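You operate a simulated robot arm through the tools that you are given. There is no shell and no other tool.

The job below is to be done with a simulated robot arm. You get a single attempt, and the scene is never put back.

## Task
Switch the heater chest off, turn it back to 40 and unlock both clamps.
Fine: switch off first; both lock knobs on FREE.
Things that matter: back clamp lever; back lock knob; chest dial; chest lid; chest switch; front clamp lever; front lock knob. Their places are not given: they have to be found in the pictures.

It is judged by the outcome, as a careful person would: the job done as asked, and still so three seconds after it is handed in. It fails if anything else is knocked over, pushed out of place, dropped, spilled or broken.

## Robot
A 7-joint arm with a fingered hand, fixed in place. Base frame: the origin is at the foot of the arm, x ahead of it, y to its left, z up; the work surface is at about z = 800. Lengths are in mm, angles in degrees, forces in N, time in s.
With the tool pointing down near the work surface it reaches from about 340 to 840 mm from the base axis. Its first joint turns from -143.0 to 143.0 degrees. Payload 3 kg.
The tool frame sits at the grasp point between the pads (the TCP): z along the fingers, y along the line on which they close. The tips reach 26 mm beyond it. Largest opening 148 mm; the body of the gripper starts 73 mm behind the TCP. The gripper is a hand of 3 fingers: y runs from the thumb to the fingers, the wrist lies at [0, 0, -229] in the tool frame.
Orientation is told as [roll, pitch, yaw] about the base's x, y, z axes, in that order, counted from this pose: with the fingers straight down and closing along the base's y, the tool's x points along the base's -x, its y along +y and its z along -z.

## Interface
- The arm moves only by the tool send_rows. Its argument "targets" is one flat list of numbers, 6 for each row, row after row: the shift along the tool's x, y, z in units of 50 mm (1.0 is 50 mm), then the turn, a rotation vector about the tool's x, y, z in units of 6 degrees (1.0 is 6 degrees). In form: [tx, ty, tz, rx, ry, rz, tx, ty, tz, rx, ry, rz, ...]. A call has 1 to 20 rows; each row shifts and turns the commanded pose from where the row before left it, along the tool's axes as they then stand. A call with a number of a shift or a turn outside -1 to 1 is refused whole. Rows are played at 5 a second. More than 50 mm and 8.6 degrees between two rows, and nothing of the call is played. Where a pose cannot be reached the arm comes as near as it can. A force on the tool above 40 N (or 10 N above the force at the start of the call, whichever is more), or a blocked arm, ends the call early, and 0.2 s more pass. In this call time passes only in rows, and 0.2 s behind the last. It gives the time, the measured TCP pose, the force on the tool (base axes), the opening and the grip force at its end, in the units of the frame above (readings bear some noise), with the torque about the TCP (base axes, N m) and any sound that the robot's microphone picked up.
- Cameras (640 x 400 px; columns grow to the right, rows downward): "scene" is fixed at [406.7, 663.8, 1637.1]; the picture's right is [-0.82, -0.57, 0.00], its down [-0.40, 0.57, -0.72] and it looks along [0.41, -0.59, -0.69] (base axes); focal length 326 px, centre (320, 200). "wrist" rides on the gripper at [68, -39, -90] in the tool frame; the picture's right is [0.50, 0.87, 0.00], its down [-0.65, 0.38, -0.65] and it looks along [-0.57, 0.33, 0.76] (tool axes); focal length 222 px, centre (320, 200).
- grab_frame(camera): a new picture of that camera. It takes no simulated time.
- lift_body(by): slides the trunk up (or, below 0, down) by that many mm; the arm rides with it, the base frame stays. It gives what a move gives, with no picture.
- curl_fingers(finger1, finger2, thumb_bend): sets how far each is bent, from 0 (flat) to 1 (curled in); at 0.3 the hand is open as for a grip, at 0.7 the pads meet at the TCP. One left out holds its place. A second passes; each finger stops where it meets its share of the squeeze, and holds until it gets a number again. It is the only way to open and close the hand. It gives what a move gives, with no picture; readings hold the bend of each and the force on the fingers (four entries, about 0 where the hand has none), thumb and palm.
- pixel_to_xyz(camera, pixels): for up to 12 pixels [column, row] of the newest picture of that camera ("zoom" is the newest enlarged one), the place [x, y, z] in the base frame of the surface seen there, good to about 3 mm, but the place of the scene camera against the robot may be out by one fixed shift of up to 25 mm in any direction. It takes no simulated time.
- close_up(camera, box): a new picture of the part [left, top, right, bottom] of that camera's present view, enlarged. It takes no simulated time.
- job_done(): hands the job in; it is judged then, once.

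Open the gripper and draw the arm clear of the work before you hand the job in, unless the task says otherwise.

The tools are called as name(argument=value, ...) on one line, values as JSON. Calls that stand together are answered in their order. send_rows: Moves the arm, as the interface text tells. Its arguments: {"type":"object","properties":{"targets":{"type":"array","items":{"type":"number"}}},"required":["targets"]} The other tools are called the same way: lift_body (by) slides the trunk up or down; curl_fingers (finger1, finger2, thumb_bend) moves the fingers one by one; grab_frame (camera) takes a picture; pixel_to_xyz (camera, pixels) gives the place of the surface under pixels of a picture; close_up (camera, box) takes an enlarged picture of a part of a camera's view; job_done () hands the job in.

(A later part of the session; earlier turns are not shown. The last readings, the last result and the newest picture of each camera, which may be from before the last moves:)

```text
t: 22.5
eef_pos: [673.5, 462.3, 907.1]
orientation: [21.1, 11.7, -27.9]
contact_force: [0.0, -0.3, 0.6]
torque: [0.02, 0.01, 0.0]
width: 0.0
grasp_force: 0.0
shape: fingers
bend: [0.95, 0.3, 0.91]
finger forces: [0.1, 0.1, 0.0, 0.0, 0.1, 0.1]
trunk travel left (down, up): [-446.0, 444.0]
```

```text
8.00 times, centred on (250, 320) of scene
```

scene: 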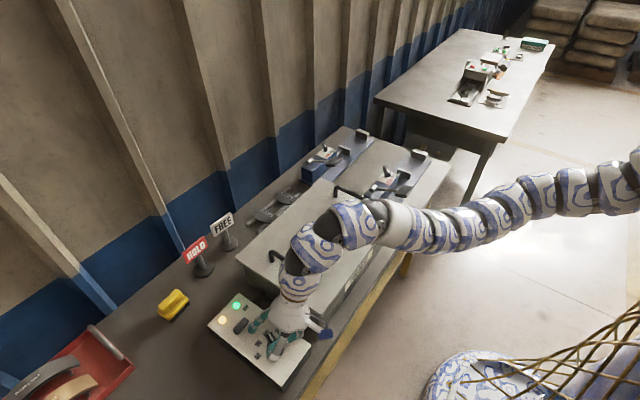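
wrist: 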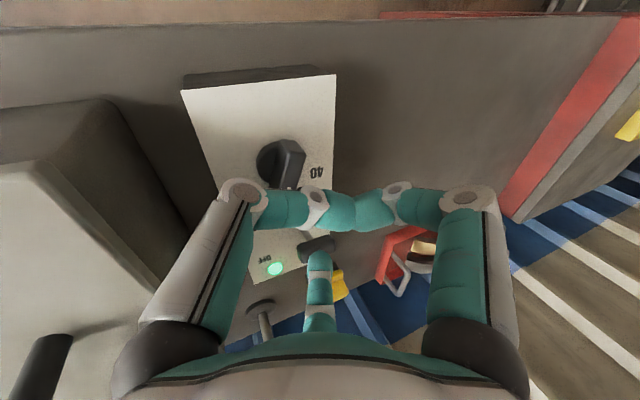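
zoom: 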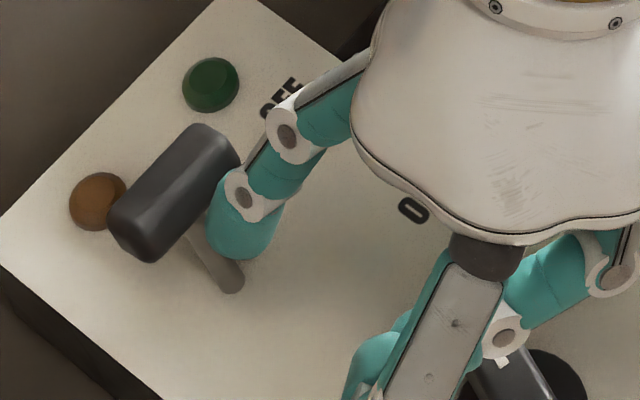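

The T-bar now rests at OFF (robot x≈775 versus 742 before), lamps are dark and force is zero. I back the finger off, lift 60 mm, move to (598,411) and remove the tilt, in preparation for pushing the dial pointer.

send_rows(targets=[0.26, -0.15, 0, 0, 0, 0, 0.122, 0.211, -0.548, 0, 0, 0, 0.122, 0.211, -0.548, 0, 0, 0, 0.287, -0.703, -0.207, 0, 0, 0, 0.287, -0.703, -0.207, 0, 0, 0, 0, 0, 0, 0.866, -0.5, 0, 0, 0, 0, 0.866, -0.5, 0, 0, 0, 0, 0.866, -0.5, 0, 0, 0, 0, 0.866, -0.5, 0])

grab_frame(camera="wrist")

close_up(camera="scene", box=[190, 260, 340, 400])

```text
t: 24.5
eef_pos: [597.5, 410.3, 968.4]
orientation: [0.1, -0.1, -30.1]
contact_force: [1.0, 0.1, -0.5]
torque: [0.01, 0.04, 0.0]
width: 0.0
grasp_force: 0.0
shape: fingers
bend: [0.95, 0.3, 0.91]
finger forces: [0.0, 0.0, 0.0, 0.0, 0.1, 0.1]
trunk travel left (down, up): [-446.0, 444.0]
```

```text
taken
```

wrist: 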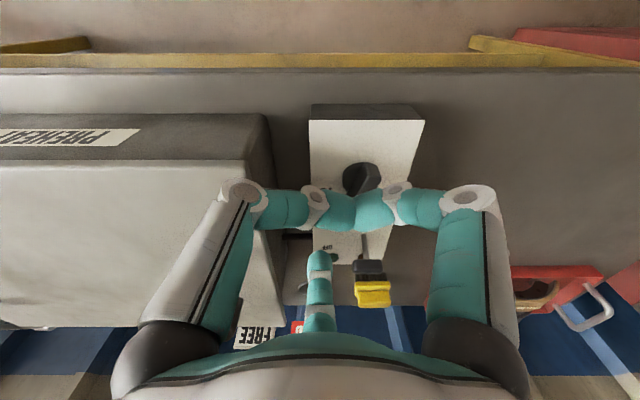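

```text
2.86 times, centred on (265, 330) of scene
```

zoom: 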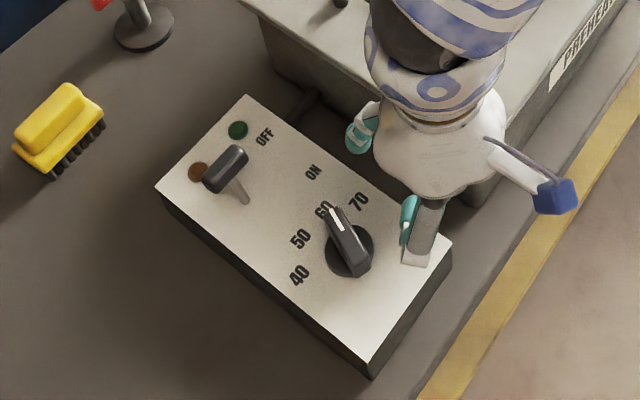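

The switch stays at OFF with dark lamps; the dial is freely visible at (348,240). I measure the dial bar's geometry.

close_up(camera="scene", box=[250, 320, 300, 365])

pixel_to_xyz(camera="zoom", pixels=[[320, 200], [280, 120], [350, 150], [300, 250], [250, 100], [400, 250]])

```text
8.89 times, centred on (275, 342) of scene
```

zoom: 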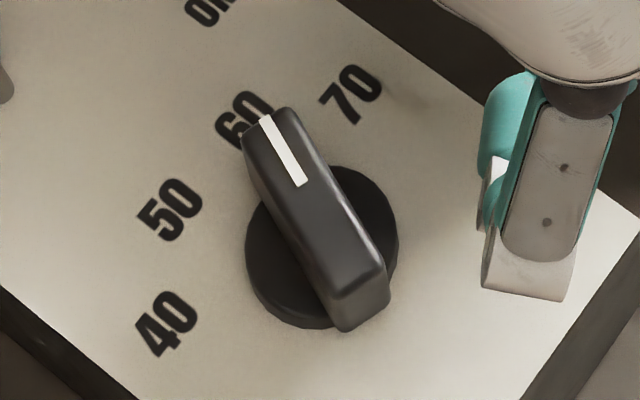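

```text
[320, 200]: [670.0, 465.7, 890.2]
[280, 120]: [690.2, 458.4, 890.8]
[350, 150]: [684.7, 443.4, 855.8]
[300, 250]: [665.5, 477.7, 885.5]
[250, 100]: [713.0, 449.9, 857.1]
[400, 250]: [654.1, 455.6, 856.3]
```

I query the bar's top corners and mark ends for the exact angle.

pixel_to_xyz(camera="zoom", pixels=[[264, 120], [301, 184], [250, 135], [288, 112], [335, 295], [375, 270], [345, 285], [320, 230], [290, 310], [380, 200], [255, 155], [345, 325]])

```text
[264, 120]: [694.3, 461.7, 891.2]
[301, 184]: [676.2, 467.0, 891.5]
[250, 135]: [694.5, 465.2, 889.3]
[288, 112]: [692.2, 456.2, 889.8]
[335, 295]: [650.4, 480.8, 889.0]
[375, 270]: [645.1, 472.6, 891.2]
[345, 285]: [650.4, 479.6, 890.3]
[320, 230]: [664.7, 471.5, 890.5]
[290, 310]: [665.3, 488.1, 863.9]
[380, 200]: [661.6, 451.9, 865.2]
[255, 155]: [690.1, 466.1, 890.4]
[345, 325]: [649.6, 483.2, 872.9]
```

I query the four label centres in the scene zoom to tie the scene frame to the wrist-frame readings.

pixel_to_xyz(camera="zoom", pixels=[[165, 323], [170, 210], [236, 128], [350, 93], [245, 245], [275, 320], [395, 240], [355, 172]])

```text
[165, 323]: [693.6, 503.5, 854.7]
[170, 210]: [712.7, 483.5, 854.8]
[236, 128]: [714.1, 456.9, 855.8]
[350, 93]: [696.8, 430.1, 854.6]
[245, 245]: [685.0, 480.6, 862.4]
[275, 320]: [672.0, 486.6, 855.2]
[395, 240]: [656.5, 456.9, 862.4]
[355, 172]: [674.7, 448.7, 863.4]
```

Dial centre is (665,455), bar half-length ≈24 mm, pointer at −20°, 40 at +60°. I place finger2 down on the −y side of the pointer, at about (678,421) with its tip at z≈866.

send_rows(targets=[0.046, 0.22, 0, 0, 0, 0, 0, 0, 0.76, 0, 0, 0, 0, 0, 0.74, 0, 0, 0])

close_up(camera="scene", box=[230, 290, 330, 380])

close_up(camera="wrist", box=[220, 120, 420, 300])

```text
t: 25.3
eef_pos: [600.4, 422.7, 890.6]
orientation: [-0.1, 0.0, -30.0]
contact_force: [0.3, 0.0, 0.2]
torque: [-0.02, 0.0, 0.0]
width: 0.1
grasp_force: 0.0
shape: fingers
bend: [0.95, 0.3, 0.91]
finger forces: [0.0, 0.0, 0.0, 0.1, 0.0, 0.0]
trunk travel left (down, up): [-446.0, 444.0]
```

```text
4.44 times, centred on (280, 335) of scene
```

zoom: 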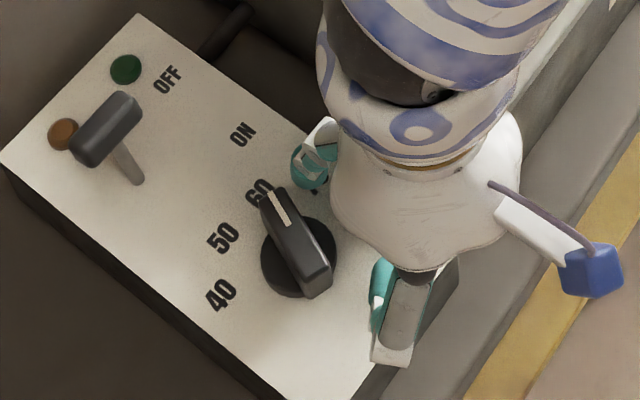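

```text
2.22 times, centred on (320, 210) of wrist
```

zoom: 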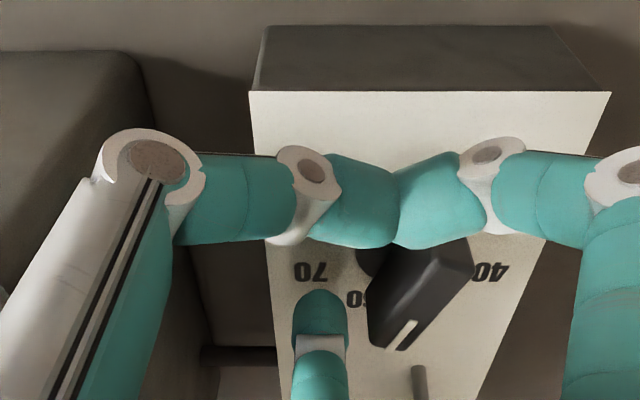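

Finger2 is at the −y side of the bar, no contact yet. I push +y by 20 mm with 4 mm of +x in small rows, which should bring the pointer to roughly +20°.

send_rows(targets=[0.033, 0.097, 0, 0, 0, 0, 0.033, 0.097, 0, 0, 0, 0, 0.033, 0.097, 0, 0, 0, 0, 0.033, 0.097, 0, 0, 0, 0])

close_up(camera="scene", box=[230, 290, 330, 380])

close_up(camera="wrist", box=[220, 120, 420, 300])

```text
t: 26.3
eef_pos: [605.7, 440.9, 892.5]
orientation: [-0.1, 0.0, -30.1]
contact_force: [-0.6, -0.7, 0.3]
torque: [-0.01, 0.01, -0.06]
width: 0.2
grasp_force: 0.5
shape: fingers
bend: [0.95, 0.3, 0.91]
finger forces: [0.1, 0.6, 0.1, 0.0, 0.0, 0.0]
trunk travel left (down, up): [-446.0, 444.0]
```

```text
4.44 times, centred on (280, 335) of scene
```

zoom: 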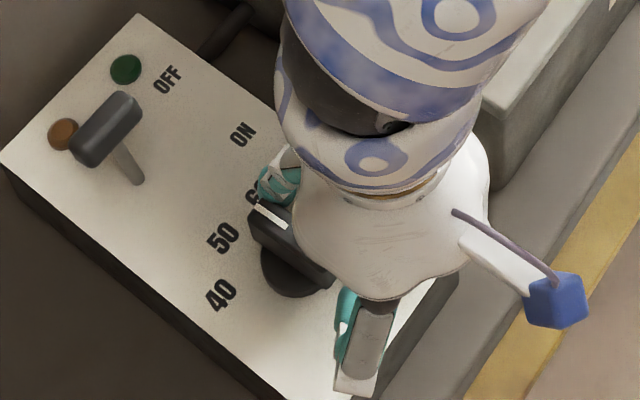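

```text
2.22 times, centred on (320, 210) of wrist
```

zoom: 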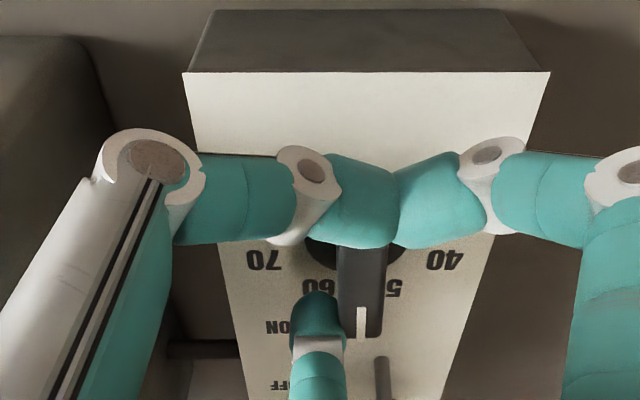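

The pointer has turned to about 0° with under 1 N of force. I continue pushing +y by 12 mm.

send_rows(targets=[0.035, 0.107, 0, 0, 0, 0, 0.04, 0.104, 0, 0, 0, 0])

close_up(camera="scene", box=[230, 290, 330, 380])

close_up(camera="wrist", box=[220, 120, 420, 300])

```text
t: 26.9
eef_pos: [607.4, 451.3, 891.8]
orientation: [-0.1, 0.0, -30.1]
contact_force: [-0.3, -1.6, 0.8]
torque: [0.02, -0.06, -0.14]
width: 0.0
grasp_force: 0.9
shape: fingers
bend: [0.95, 0.3, 0.91]
finger forces: [0.0, 1.9, 0.1, 0.1, 0.0, 0.1]
trunk travel left (down, up): [-446.0, 444.0]
```

```text
4.44 times, centred on (280, 335) of scene
```

zoom: 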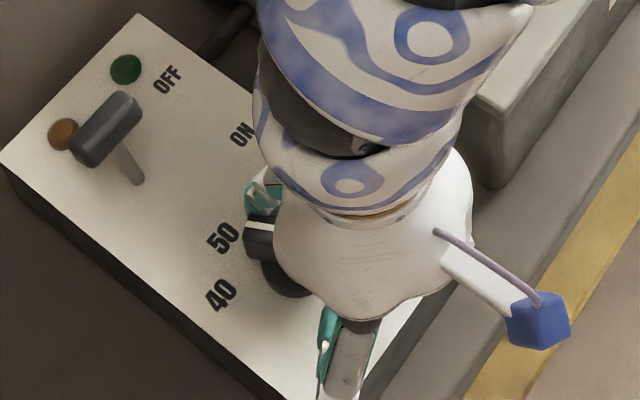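

```text
2.22 times, centred on (320, 210) of wrist
```

zoom: 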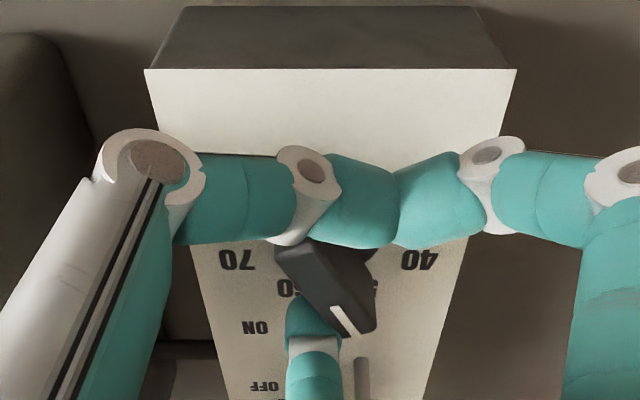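

The pointer is now near 50 (about +25°). I continue +y by 8 mm.

send_rows(targets=[0.04, 0.069, 0, 0, 0, 0, 0.04, 0.069, 0, 0, 0, 0])

close_up(camera="scene", box=[230, 290, 330, 380])

close_up(camera="wrist", box=[220, 120, 420, 300])

```text
t: 27.5
eef_pos: [606.3, 459.9, 890.9]
orientation: [0.0, 0.1, -30.1]
contact_force: [0.0, 0.2, 0.1]
torque: [0.01, 0.01, 0.02]
width: 0.0
grasp_force: 0.0
shape: fingers
bend: [0.95, 0.3, 0.91]
finger forces: [0.0, 0.1, 0.0, 0.0, 0.1, 0.0]
trunk travel left (down, up): [-446.0, 444.0]
```

```text
4.44 times, centred on (280, 335) of scene
```

zoom: 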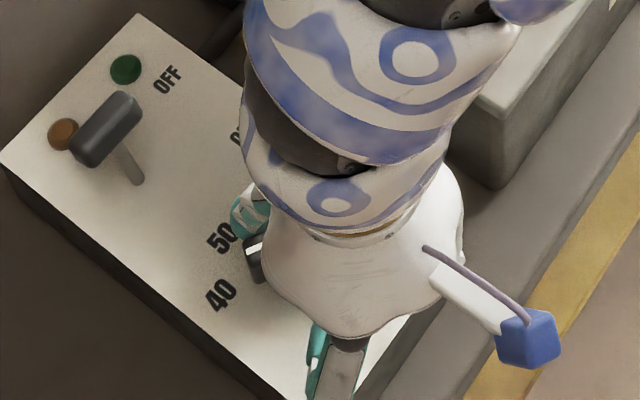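

```text
2.22 times, centred on (320, 210) of wrist
```

zoom: 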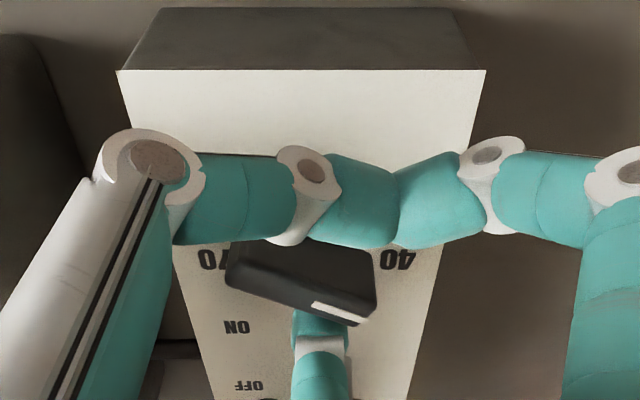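

The force dropped to zero and the pointer jumped to about 60°, apparently snapping into a detent near 40. I lift straight up and draw back to look at the dial clearly.

send_rows(targets=[-0.03, -0.03, 0, 0, 0, 0, 0, 0, -0.8, 0, 0, 0, 0, 0, -0.8, 0, 0, 0, 0.6, -0.6, 0, 0, 0, 0, 0.5, -0.5, -0.4, 0, 0, 0, 0, -0.6, -0.4, 0, 0, 0])

close_up(camera="scene", box=[250, 320, 300, 365])

grab_frame(camera="wrist")

```text
t: 28.9
eef_pos: [516.7, 414.9, 1011.7]
orientation: [-0.2, -0.1, -29.9]
contact_force: [-0.5, -0.1, -0.4]
torque: [-0.01, -0.02, 0.01]
width: 0.1
grasp_force: 0.0
shape: fingers
bend: [0.95, 0.3, 0.91]
finger forces: [0.0, 0.1, 0.1, 0.1, 0.0, 0.0]
trunk travel left (down, up): [-446.0, 444.0]
```

```text
8.89 times, centred on (275, 342) of scene
```

zoom: 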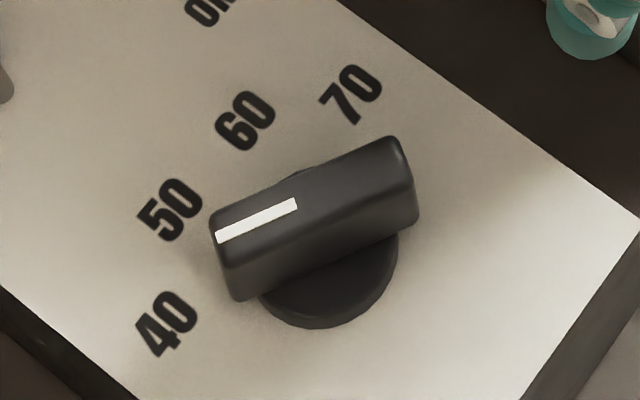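

```text
taken
```

wrist: 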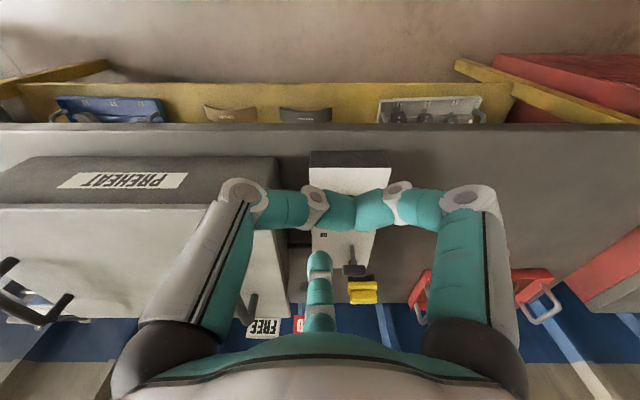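

The dial is in clear view in the scene zoom, mark from (217,237) to (296,204). I measure its angle.

pixel_to_xyz(camera="zoom", pixels=[[219, 237], [294, 204], [256, 221], [215, 222], [222, 255], [395, 145], [405, 175], [310, 205], [395, 160], [225, 240]])

```text
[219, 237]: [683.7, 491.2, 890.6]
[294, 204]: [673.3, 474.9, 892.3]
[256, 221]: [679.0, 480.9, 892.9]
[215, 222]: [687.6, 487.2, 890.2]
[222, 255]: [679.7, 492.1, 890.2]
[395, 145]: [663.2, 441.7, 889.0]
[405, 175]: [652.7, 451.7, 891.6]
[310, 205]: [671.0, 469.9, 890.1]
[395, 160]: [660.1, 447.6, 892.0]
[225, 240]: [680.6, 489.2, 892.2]
```

The mark reads about 58–59°, right at label 40 (58–60°), and the switch is still OFF. Now I raise the hand and traverse in front of the chest to the clamp side at y≈−250.

send_rows(targets=[0, 0, -1.0, 0, 0, 0, -0.48, -0.831, 0, 0, 0, 0, -0.48, -0.831, 0, 0, 0, 0, -0.48, -0.831, 0, 0, 0, 0, -0.48, -0.831, 0, 0, 0, 0, -0.48, -0.831, 0, 0, 0, 0, -0.48, -0.831, 0, 0, 0, 0, -0.48, -0.831, 0, 0, 0, 0, -0.48, -0.831, 0, 0, 0, 0, -0.48, -0.831, 0, 0, 0, 0, -0.48, -0.831, 0, 0, 0, 0, -0.48, -0.831, 0, 0, 0, 0, -0.48, -0.831, 0, 0, 0, 0, -0.48, -0.831, 0, 0, 0, 0])

grab_frame(camera="scene")

```text
t: 31.9
eef_pos: [733.0, 137.2, 1059.9]
orientation: [0.2, 0.0, -30.1]
contact_force: [-0.8, -0.1, 0.1]
torque: [-0.02, 0.03, 0.0]
width: 0.4
grasp_force: 0.1
shape: fingers
bend: [0.95, 0.3, 0.91]
finger forces: [0.0, 0.0, 0.0, 0.0, 0.1, 0.0]
out of reach, approached as far as the arm can: row 2, 3, 4, 5, 6, 7, 8, 9, 10, 11, 12, 13, 14
trunk travel left (down, up): [-446.0, 444.0]
```

```text
taken
```

scene: 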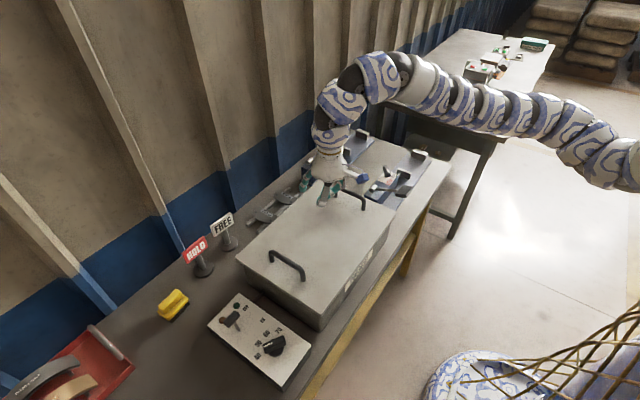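

The arm could not follow that line and ended at (733,137,1060), above the chest, clear of its handles. I read points along the arm in the scene picture to understand its layout before moving on.

pixel_to_xyz(camera="scene", pixels=[[630, 165], [600, 145], [570, 125], [540, 118], [510, 110], [480, 100], [450, 92], [420, 80], [385, 72], [345, 98], [330, 140], [322, 185]])

grab_frame(camera="wrist")

```text
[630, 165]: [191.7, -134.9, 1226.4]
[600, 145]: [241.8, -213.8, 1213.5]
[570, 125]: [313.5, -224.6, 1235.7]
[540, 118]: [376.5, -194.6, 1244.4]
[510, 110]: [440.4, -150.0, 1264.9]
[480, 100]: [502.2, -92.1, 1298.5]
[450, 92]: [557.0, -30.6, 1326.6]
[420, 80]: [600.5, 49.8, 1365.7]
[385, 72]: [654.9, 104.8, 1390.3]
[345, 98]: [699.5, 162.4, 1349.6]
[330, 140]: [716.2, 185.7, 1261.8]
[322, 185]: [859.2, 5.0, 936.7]
```

```text
taken
```

wrist: 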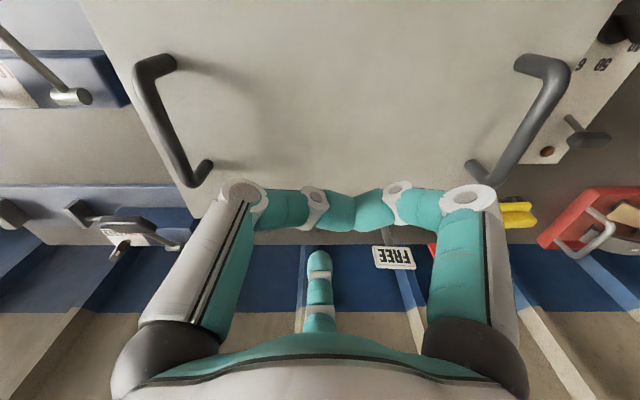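

The arm's elbow is out at about (250,−215) with the forearm running to the hand, so its configuration limits it. From here I test a small −y move of 40 mm to see if it follows.

send_rows(targets=[-0.2, -0.346, 0, 0, 0, 0, -0.2, -0.346, 0, 0, 0, 0])

```text
t: 32.5
eef_pos: [747.0, 109.0, 1059.6]
orientation: [0.2, 0.0, -30.0]
contact_force: [0.1, -0.6, 0.1]
torque: [0.0, 0.05, 0.01]
width: 0.2
grasp_force: 0.0
shape: fingers
bend: [0.95, 0.3, 0.91]
finger forces: [0.0, 0.0, 0.0, 0.0, 0.1, 0.1]
out of reach, approached as far as the arm can: row 1, 2
trunk travel left (down, up): [-446.0, 444.0]
```

The arm slides along a limit, probably a wrist limit from the −30° hand yaw. I turn the hand back to yaw 0 at this height and try −y again.

send_rows(targets=[0, 0, -0.4, 0, 0, -1, 0, 0, 0, 0, 0, -1, 0, 0, 0, 0, 0, -1, 0, 0, 0, 0, 0, -1, 0, 0, 0, 0, 0, -1, 0, -0.8, 0, 0, 0, 0, 0, -0.8, 0, 0, 0, 0])

```text
t: 34.1
eef_pos: [773.0, 40.7, 1059.1]
orientation: [0.3, -0.1, 0.0]
contact_force: [-0.8, 0.2, -0.4]
torque: [-0.02, 0.04, -0.03]
width: 0.0
grasp_force: 0.1
shape: fingers
bend: [0.95, 0.3, 0.91]
finger forces: [0.0, 0.0, 0.1, 0.1, 0.1, 0.1]
out of reach, approached as far as the arm can: row 1, 6, 7
trunk travel left (down, up): [-446.0, 444.0]
```

Even the upward row was refused, so the hand is at the top of its range relative to the lowered trunk. I raise the trunk 150 mm (the hand rides up safely) and then try the −y move again with a descent.

lift_body(by=150)

send_rows(targets=[0, 0, 0.9, 0, 0, 0, 0, 0, 0.9, 0, 0, 0, 0, 0, 0.9, 0, 0, 0, 0, -0.6, 0, 0, 0, 0, 0, -0.6, 0, 0, 0, 0])

```text
t: 35.8
eef_pos: [772.9, 41.7, 1210.3]
orientation: [0.3, -0.2, 0.0]
contact_force: [0.8, 0.0, -0.2]
torque: [-0.02, 0.02, -0.01]
width: 0.0
grasp_force: 0.0
shape: fingers
bend: [0.95, 0.3, 0.91]
finger forces: [0.1, 0.0, 0.0, 0.0, 0.0, 0.0]
trunk travel left (down, up): [-596.0, 294.0]
```

```text
t: 37.0
eef_pos: [774.5, 39.6, 1200.0]
orientation: [0.3, 0.0, -0.2]
contact_force: [-0.5, -0.8, -0.1]
torque: [0.0, -0.01, 0.0]
width: 0.1
grasp_force: 0.0
shape: fingers
bend: [0.95, 0.3, 0.91]
finger forces: [0.1, 0.0, 0.0, 0.0, 0.0, 0.0]
out of reach, approached as far as the arm can: row 1, 2, 3, 4, 5
trunk travel left (down, up): [-596.0, 294.0]
```

Downward motion is also refused here, so the elbow is folded to a limit. I try extending outward (+x) with the hand lowered a little, which should unfold the arm.

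send_rows(targets=[-0.8, 0, 0, 0, 0, 0, -0.8, 0, 0, 0, 0, 0, -0.6, 0, 0.4, 0, 0, 0, 0, 0, 0.8, 0, 0, 0])

grab_frame(camera="scene")

```text
t: 38.0
eef_pos: [884.8, 39.8, 1137.1]
orientation: [0.0, -0.1, -0.1]
contact_force: [-0.3, -0.4, -0.5]
torque: [-0.01, -0.01, 0.0]
width: 0.2
grasp_force: 0.1
shape: fingers
bend: [0.95, 0.3, 0.91]
finger forces: [0.0, 0.0, 0.0, 0.0, 0.1, 0.0]
trunk travel left (down, up): [-596.0, 294.0]
```

```text
taken
```

scene: 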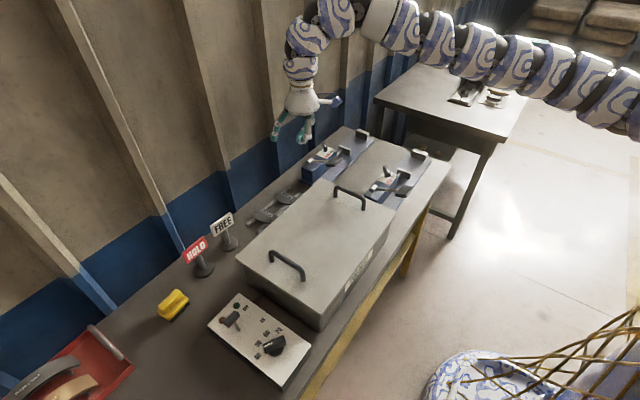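

The arm now follows well at (885,40,1137). I continue in −y to about −200 at this extended radius and height.

send_rows(targets=[0, -0.8, 0, 0, 0, 0, 0, -0.8, 0, 0, 0, 0, 0, -0.8, 0, 0, 0, 0, 0, -0.8, 0, 0, 0, 0, 0, -0.8, 0, 0, 0, 0, 0, -0.8, 0, 0, 0, 0])

grab_frame(camera="scene")

grab_frame(camera="wrist")

```text
t: 39.4
eef_pos: [885.6, -199.4, 1137.2]
orientation: [0.3, -0.2, -0.1]
contact_force: [-0.7, -0.2, -0.4]
torque: [0.07, 0.05, 0.03]
width: 0.1
grasp_force: 0.1
shape: fingers
bend: [0.95, 0.3, 0.91]
finger forces: [0.1, 0.0, 0.1, 0.0, 0.1, 0.0]
trunk travel left (down, up): [-596.0, 294.0]
```

```text
taken
```

scene: 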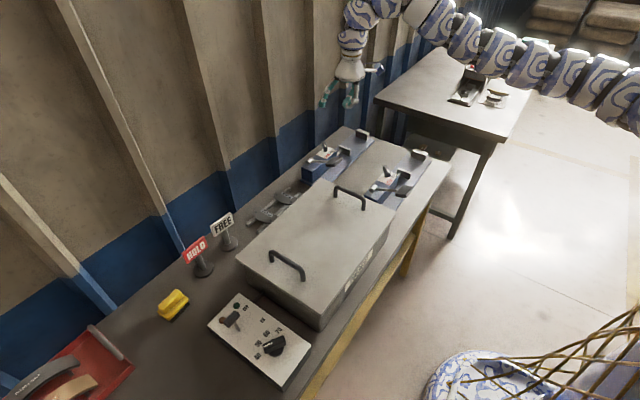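

```text
taken
```

wrist: 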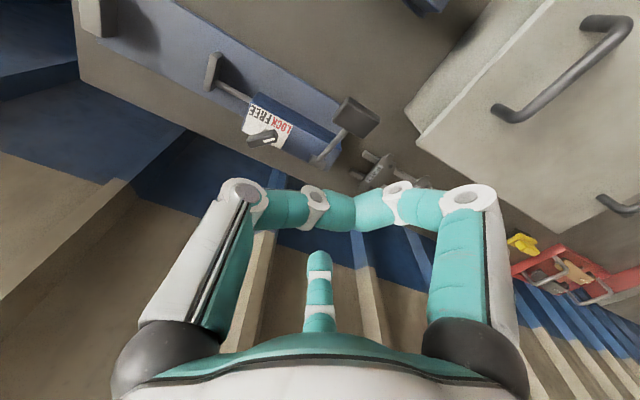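

The back clamp is now in the wrist view around (262,135). I enlarge it and measure its knob.

close_up(camera="wrist", box=[200, 50, 400, 190])

close_up(camera="wrist", box=[220, 80, 320, 160])

```text
2.86 times, centred on (300, 120) of wrist
```

zoom: 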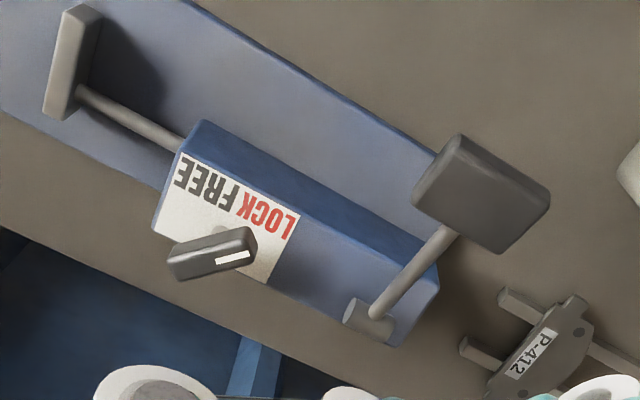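

```text
5.00 times, centred on (270, 120) of wrist
```

zoom: 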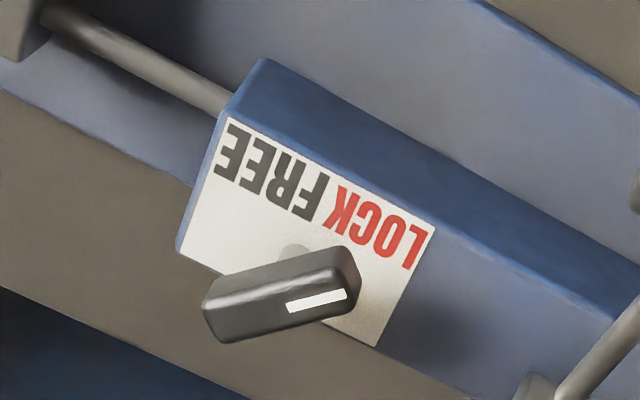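

The back knob's white mark points to LOCK at zoom (317,300). I measure the knob's ends, stalk, and labels in the robot frame.

pixel_to_xyz(camera="zoom", pixels=[[290, 307], [343, 293], [317, 300], [210, 300], [350, 270], [280, 285], [225, 330], [293, 250], [378, 230], [270, 165], [200, 190], [370, 300]])

grab_frame(camera="wrist")

pixel_to_xyz(camera="wrist", pixels=[[360, 105], [345, 120], [372, 122], [340, 145], [322, 163], [215, 65], [352, 125], [265, 138], [262, 92], [330, 150]])

```text
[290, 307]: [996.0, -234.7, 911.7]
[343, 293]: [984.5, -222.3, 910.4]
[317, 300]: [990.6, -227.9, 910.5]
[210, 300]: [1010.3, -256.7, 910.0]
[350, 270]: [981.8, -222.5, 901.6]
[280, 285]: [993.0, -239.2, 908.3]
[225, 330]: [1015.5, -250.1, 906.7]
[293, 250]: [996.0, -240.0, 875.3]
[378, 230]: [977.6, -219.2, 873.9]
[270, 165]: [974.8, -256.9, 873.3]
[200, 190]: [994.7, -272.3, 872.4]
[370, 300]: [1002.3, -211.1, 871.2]
```

```text
taken
```

wrist: 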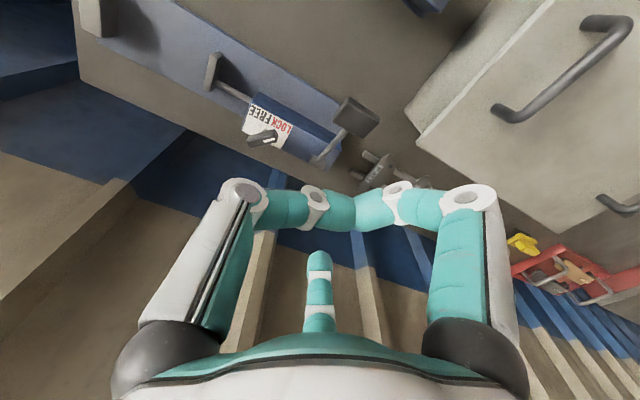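

```text
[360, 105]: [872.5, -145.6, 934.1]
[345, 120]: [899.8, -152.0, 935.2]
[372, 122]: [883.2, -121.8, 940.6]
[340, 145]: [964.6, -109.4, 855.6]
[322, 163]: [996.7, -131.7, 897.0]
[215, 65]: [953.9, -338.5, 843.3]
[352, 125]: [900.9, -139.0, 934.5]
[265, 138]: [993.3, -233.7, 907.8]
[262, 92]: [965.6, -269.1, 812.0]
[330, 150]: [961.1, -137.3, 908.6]
```

Back knob: axis ≈(996.5,−238.5), top z≈911, mark at ≈133° (LOCK), FREE lies at ≈225°, so it needs a 90° counter-clockwise turn by pushing the tail end from the −y side. I move toward (910,−300) and lower the trunk 150 mm.

send_rows(targets=[-0.167, -0.667, 0, 0, 0, 0, -0.167, -0.667, 0, 0, 0, 0, -0.167, -0.667, 0, 0, 0, 0])

lift_body(by=-150)

```text
t: 40.2
eef_pos: [910.8, -299.9, 1137.9]
orientation: [0.2, -0.1, -0.1]
contact_force: [-0.3, -0.5, -0.5]
torque: [0.03, 0.0, -0.03]
width: 0.0
grasp_force: 0.0
shape: fingers
bend: [0.95, 0.3, 0.91]
finger forces: [0.0, 0.0, 0.0, 0.0, 0.0, 0.1]
trunk travel left (down, up): [-596.0, 294.0]
```

```text
t: 42.0
eef_pos: [910.0, -299.4, 986.8]
orientation: [0.2, -0.2, -0.1]
contact_force: [-0.5, 0.0, -0.2]
torque: [0.02, -0.01, -0.02]
width: 0.0
grasp_force: 0.1
shape: fingers
bend: [0.95, 0.3, 0.91]
finger forces: [0.0, 0.1, 0.0, 0.0, 0.1, 0.1]
trunk travel left (down, up): [-446.0, 444.0]
```

At (910,−299,987) with finger tip at z≈961, above the knob. I move to (930,−313) and check reach and view.

send_rows(targets=[-0.4, -0.27, 0, 0, 0, 0, 0, 0, 0.5, 0, 0, 0])

grab_frame(camera="wrist")

close_up(camera="scene", box=[290, 110, 370, 180])

```text
t: 42.6
eef_pos: [929.8, -309.7, 960.8]
orientation: [0.1, -0.1, 0.1]
contact_force: [0.4, 1.1, 1.0]
torque: [-0.04, 0.02, -0.03]
width: 0.2
grasp_force: 0.0
shape: fingers
bend: [0.95, 0.3, 0.91]
finger forces: [0.0, 0.1, 0.1, 0.0, 0.0, 0.0]
trunk travel left (down, up): [-446.0, 444.0]
```

```text
taken
```

wrist: 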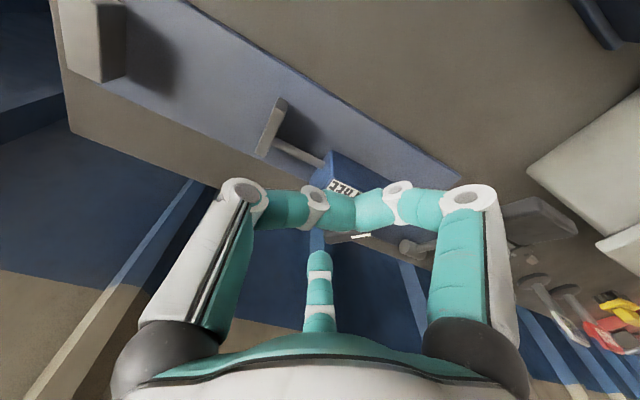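

```text
5.71 times, centred on (330, 145) of scene
```

zoom: 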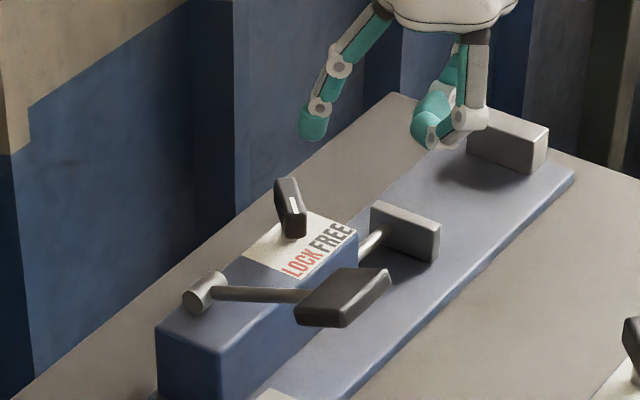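

The arm reached (930,−310,961) without flags; the finger hangs beyond the knob with the knob's mark visible at wrist (362,236). I verify fingertip and knob positions here.

pixel_to_xyz(camera="wrist", pixels=[[320, 252], [320, 262], [311, 262], [329, 262], [362, 236], [330, 238], [345, 240]])

close_up(camera="wrist", box=[270, 170, 420, 300])

```text
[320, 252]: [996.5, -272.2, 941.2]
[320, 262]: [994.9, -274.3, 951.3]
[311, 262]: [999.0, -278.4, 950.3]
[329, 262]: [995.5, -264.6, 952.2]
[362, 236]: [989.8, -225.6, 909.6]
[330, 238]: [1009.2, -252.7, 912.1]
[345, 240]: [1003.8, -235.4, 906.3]
```

```text
3.08 times, centred on (345, 235) of wrist
```

zoom: 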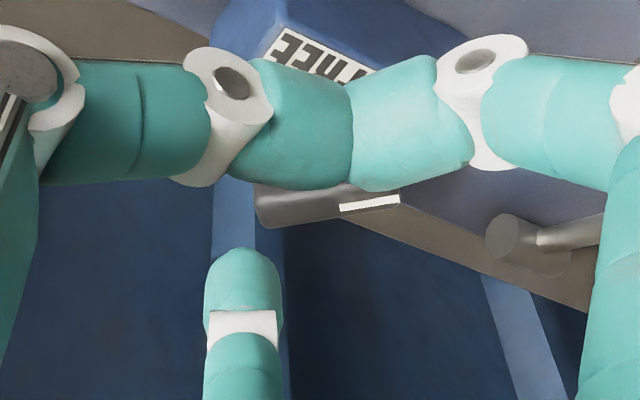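

The fingertip centre is near (999,−271), 32 mm to the −y side of the knob axis. I shift 6 mm more in −y and descend to TCP z≈913, so the tip is at ≈887 beside the bar.

send_rows(targets=[0, -0.12, 0, 0, 0, 0, 0, 0, 0.48, 0, 0, 0, 0, 0, 0.48, 0, 0, 0])

close_up(camera="scene", box=[290, 120, 370, 180])

close_up(camera="wrist", box=[240, 150, 440, 300])

```text
t: 43.4
eef_pos: [928.7, -316.1, 913.8]
orientation: [0.1, 0.0, 0.0]
contact_force: [0.7, -0.4, -0.4]
torque: [-0.03, 0.04, 0.02]
width: 0.0
grasp_force: 0.1
shape: fingers
bend: [0.95, 0.3, 0.91]
finger forces: [0.1, 0.0, 0.1, 0.0, 0.0, 0.0]
trunk travel left (down, up): [-446.0, 444.0]
```

```text
6.67 times, centred on (330, 150) of scene
```

zoom: 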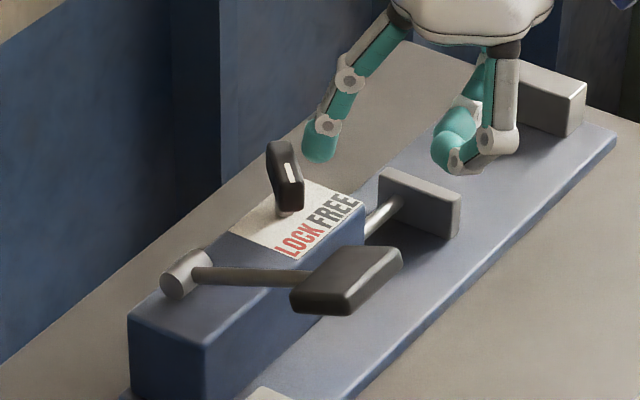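

```text
2.67 times, centred on (340, 225) of wrist
```

zoom: 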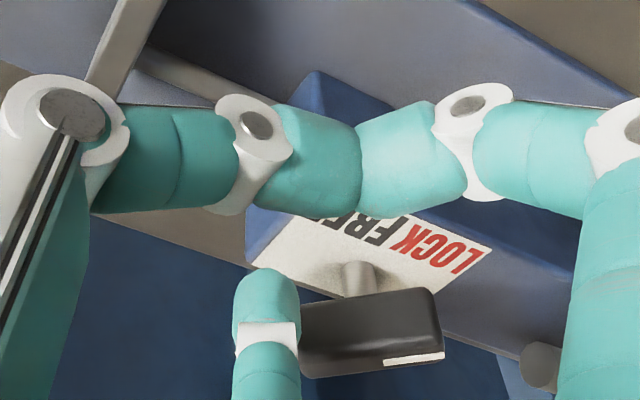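

The finger is beside the tail end of the knob, no contact. I move +y 15 mm and then diagonally (+x,+y) to start turning the knob counter-clockwise.

send_rows(targets=[0, 0.15, 0, 0, 0, 0, 0, 0.15, 0, 0, 0, 0, -0.1, 0.09, 0, 0, 0, 0, -0.11, 0.06, 0, 0, 0, 0])

close_up(camera="scene", box=[290, 120, 370, 180])

close_up(camera="wrist", box=[240, 150, 440, 300])

```text
t: 44.4
eef_pos: [941.6, -296.3, 916.1]
orientation: [0.2, -0.3, 0.1]
contact_force: [-0.5, -0.4, -0.4]
torque: [-0.02, 0.04, -0.04]
width: 0.0
grasp_force: 0.3
shape: fingers
bend: [0.95, 0.31, 0.91]
finger forces: [0.0, 0.7, 0.1, 0.0, 0.0, 0.0]
trunk travel left (down, up): [-446.0, 444.0]
```

```text
6.67 times, centred on (330, 150) of scene
```

zoom: 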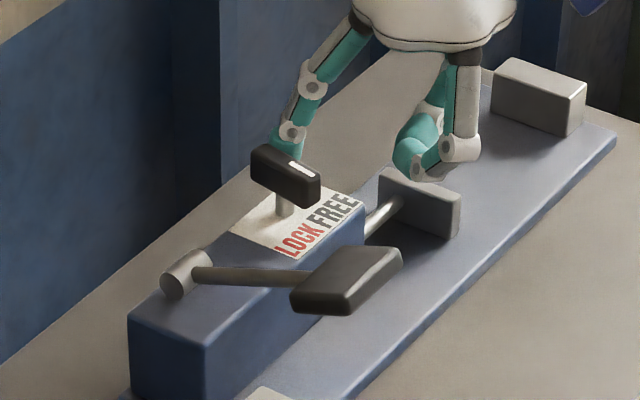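

```text
2.67 times, centred on (340, 225) of wrist
```

zoom: 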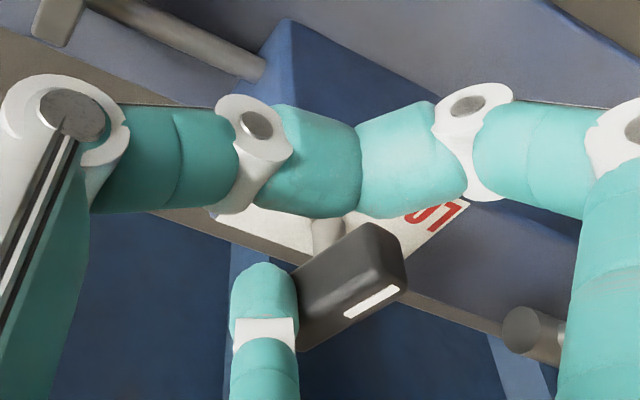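

The knob has begun turning (mark now near 165°) with under 1 N. I continue along the arc: +x,+y then mostly +y.

send_rows(targets=[-0.08, 0.12, 0.02, 0, 0, 0, -0.06, 0.14, 0.02, 0, 0, 0])

close_up(camera="scene", box=[290, 120, 370, 180])

close_up(camera="wrist", box=[240, 150, 440, 300])

```text
t: 45.0
eef_pos: [948.9, -282.2, 912.8]
orientation: [0.2, -0.2, -0.1]
contact_force: [-0.7, 0.3, -0.8]
torque: [-0.06, 0.01, 0.01]
width: 0.0
grasp_force: 0.0
shape: fingers
bend: [0.95, 0.3, 0.91]
finger forces: [0.0, 0.0, 0.0, 0.0, 0.1, 0.1]
trunk travel left (down, up): [-446.0, 444.0]
```

```text
6.67 times, centred on (330, 150) of scene
```

zoom: 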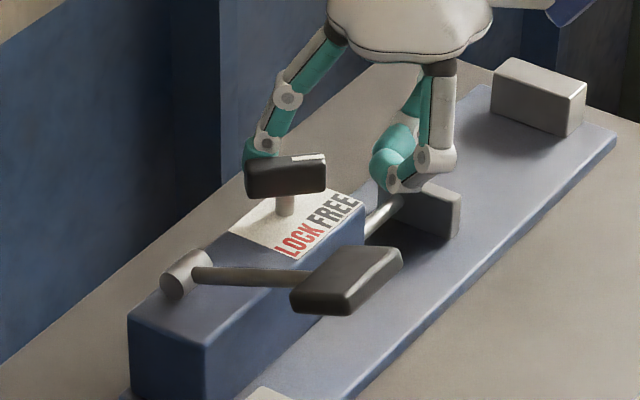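

```text
2.67 times, centred on (340, 225) of wrist
```

zoom: 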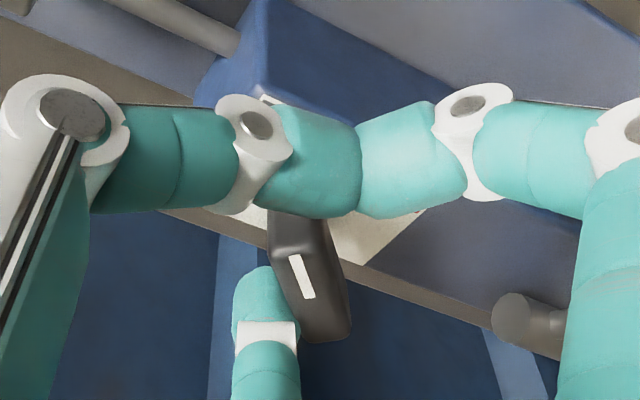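

The force fell to zero and the knob snapped round, its mark now pointing toward FREE. I lift the finger straight up and back off to measure.

send_rows(targets=[0, -0.06, 0, 0, 0, 0, 0, 0, -0.7, 0, 0, 0, 0, 0, -0.7, 0, 0, 0, 0.6, 0, -0.4, 0, 0, 0])

close_up(camera="scene", box=[294, 135, 358, 185])

grab_frame(camera="wrist")

```text
t: 46.0
eef_pos: [919.9, -286.0, 1005.9]
orientation: [0.0, -0.3, -0.1]
contact_force: [0.0, -3.5, -0.3]
torque: [0.38, -0.06, 0.01]
width: 0.0
grasp_force: 0.1
shape: fingers
bend: [0.95, 0.3, 0.91]
finger forces: [0.0, 0.0, 0.1, 0.0, 0.1, 0.0]
trunk travel left (down, up): [-446.0, 444.0]
```

```text
8.00 times, centred on (326, 160) of scene
```

zoom: 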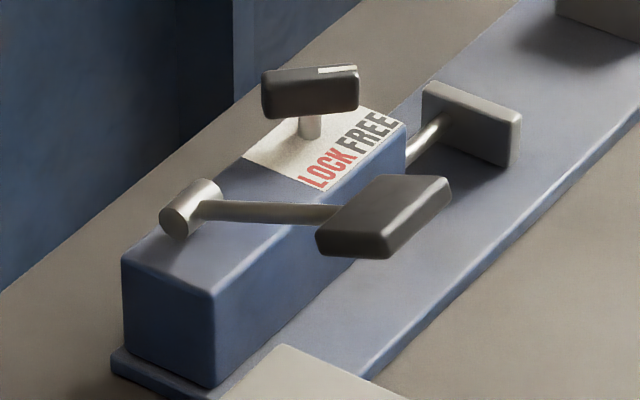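

```text
taken
```

wrist: 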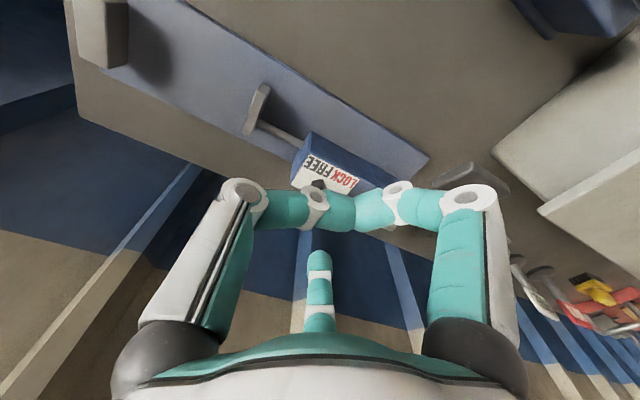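

The back knob's bar now lies with its mark (white at (338,70) in the zoom) toward FREE. I measure its angle and recheck the force reading.

pixel_to_xyz(camera="zoom", pixels=[[320, 73], [355, 69], [268, 76], [352, 74], [265, 95], [355, 95], [310, 72], [310, 130], [325, 170], [370, 135]])

send_rows(targets=[0, 0, -0.2, 0, 0, 0])

```text
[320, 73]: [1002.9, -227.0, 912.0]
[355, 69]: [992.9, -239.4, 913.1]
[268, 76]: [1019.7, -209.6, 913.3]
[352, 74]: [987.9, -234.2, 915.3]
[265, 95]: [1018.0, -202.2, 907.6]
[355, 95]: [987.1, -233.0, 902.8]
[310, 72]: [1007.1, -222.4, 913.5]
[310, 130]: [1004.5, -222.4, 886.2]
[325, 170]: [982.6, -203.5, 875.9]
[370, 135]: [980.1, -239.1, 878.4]
```

```text
t: 46.4
eef_pos: [917.7, -289.8, 1014.1]
orientation: [0.3, -0.1, -0.1]
contact_force: [0.4, 0.1, 1.0]
torque: [0.02, 0.01, 0.02]
width: 0.1
grasp_force: 0.1
shape: fingers
bend: [0.95, 0.3, 0.91]
finger forces: [0.0, 0.0, 0.0, 0.0, 0.0, 0.0]
trunk travel left (down, up): [-446.0, 444.0]
```

The back knob reads 225°, squarely on FREE, and the force is back to zero. Now I draw in toward the front clamp at about (660,−315), staying at z≈1014.

send_rows(targets=[0.86, -0.083, 0, 0, 0, 0, 0.86, -0.083, 0, 0, 0, 0, 0.86, -0.083, 0, 0, 0, 0, 0.86, -0.083, 0, 0, 0, 0, 0.86, -0.083, 0, 0, 0, 0, 0.86, -0.083, 0, 0, 0, 0])

grab_frame(camera="scene")

grab_frame(camera="wrist")

```text
t: 47.8
eef_pos: [821.9, -298.1, 1013.0]
orientation: [0.2, -0.2, -0.1]
contact_force: [0.1, -0.4, 0.2]
torque: [-0.03, 0.01, 0.02]
width: 0.0
grasp_force: 0.0
shape: fingers
bend: [0.95, 0.3, 0.91]
finger forces: [0.0, 0.0, 0.1, 0.0, 0.1, 0.0]
out of reach, approached as far as the arm can: row 3, 4, 5, 6
trunk travel left (down, up): [-446.0, 444.0]
```

```text
taken
```

scene: 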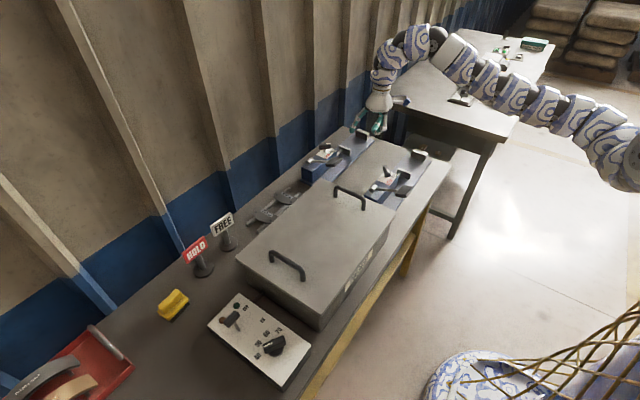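

```text
taken
```

wrist: 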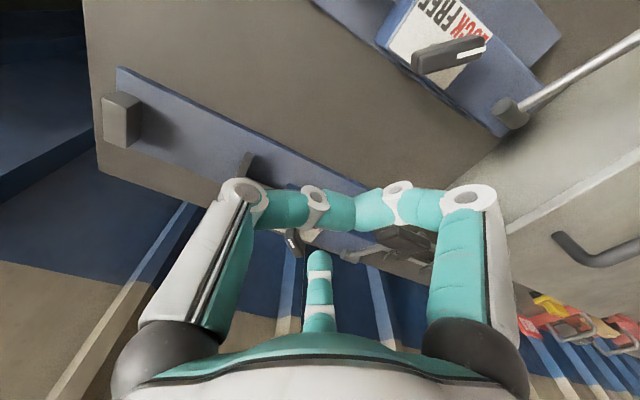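

The arm stopped at x≈822. I read points along it to see how the elbow sits.

pixel_to_xyz(camera="scene", pixels=[[632, 180], [615, 155], [595, 128], [570, 112], [545, 105], [515, 92], [485, 78], [460, 62], [435, 45], [415, 45], [390, 65], [380, 90]])

close_up(camera="scene", box=[360, 0, 640, 220])

```text
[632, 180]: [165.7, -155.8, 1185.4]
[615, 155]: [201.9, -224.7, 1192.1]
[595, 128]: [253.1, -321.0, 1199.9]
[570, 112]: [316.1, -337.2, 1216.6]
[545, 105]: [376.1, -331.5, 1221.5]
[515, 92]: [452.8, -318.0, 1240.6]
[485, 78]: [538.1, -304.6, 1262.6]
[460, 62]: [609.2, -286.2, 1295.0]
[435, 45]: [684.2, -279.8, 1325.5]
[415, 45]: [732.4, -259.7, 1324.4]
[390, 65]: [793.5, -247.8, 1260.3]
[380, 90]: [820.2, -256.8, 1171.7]
```

```text
1.82 times, centred on (500, 110) of scene
```

zoom: 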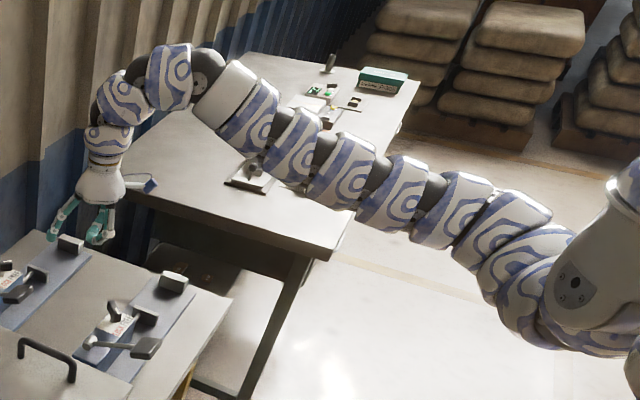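

The elbow is out to the right with the forearm sloping up, which likely puts the wrist at a bend limit. I raise the trunk 150 mm and try descending and drawing in again.

lift_body(by=150)

send_rows(targets=[-0.4, 0, 0.3, 0, 0, 0, 0, 0, 0.8, 0, 0, 0, 0, 0, 0.8, 0, 0, 0, 0, 0, 0.8, 0, 0, 0, 0.6, 0, 0, 0, 0, 0, 0.6, 0, 0, 0, 0, 0, 0.6, 0, 0, 0, 0, 0])

```text
t: 49.5
eef_pos: [821.6, -298.1, 1163.3]
orientation: [0.2, -0.2, -0.1]
contact_force: [0.5, -0.8, 0.1]
torque: [-0.02, 0.02, -0.03]
width: 0.0
grasp_force: 0.0
shape: fingers
bend: [0.95, 0.3, 0.91]
finger forces: [0.0, 0.0, 0.0, 0.0, 0.0, 0.1]
trunk travel left (down, up): [-596.0, 294.0]
```

```text
t: 51.1
eef_pos: [842.3, -297.1, 1027.8]
orientation: [0.2, -0.2, -0.1]
contact_force: [0.6, 0.7, -1.0]
torque: [0.0, 0.0, 0.0]
width: 0.2
grasp_force: 0.0
shape: fingers
bend: [0.95, 0.3, 0.91]
finger forces: [0.1, 0.0, 0.1, 0.0, 0.1, 0.0]
out of reach, approached as far as the arm can: row 5, 6, 7
trunk travel left (down, up): [-596.0, 294.0]
```

The inner reach limit is about x≈842 here with the hand vertical, so I'll work the front knob from its far side with finger1 pointing back, tilting the hand inward so the wrist stays farther out. I test a 15° inward tilt and then draw in −x at this height.

send_rows(targets=[0, 0, 0, 0, 1, 0, 0, 0, 0, 0, 1, 0, 0, 0, 0, 0, 0.5, 0, 0.58, 0, 0.155, 0, 0, 0, 0.58, 0, 0.155, 0, 0, 0, 0.58, 0, 0.155, 0, 0, 0])

```text
t: 52.5
eef_pos: [764.0, -296.9, 1029.7]
orientation: [0.0, 14.9, -0.3]
contact_force: [0.6, 0.2, 0.2]
torque: [0.07, 0.05, 0.02]
width: 0.0
grasp_force: 0.1
shape: fingers
bend: [0.95, 0.3, 0.91]
finger forces: [0.1, 0.1, 0.0, 0.0, 0.0, 0.0]
out of reach, approached as far as the arm can: row 6
trunk travel left (down, up): [-596.0, 294.0]
```

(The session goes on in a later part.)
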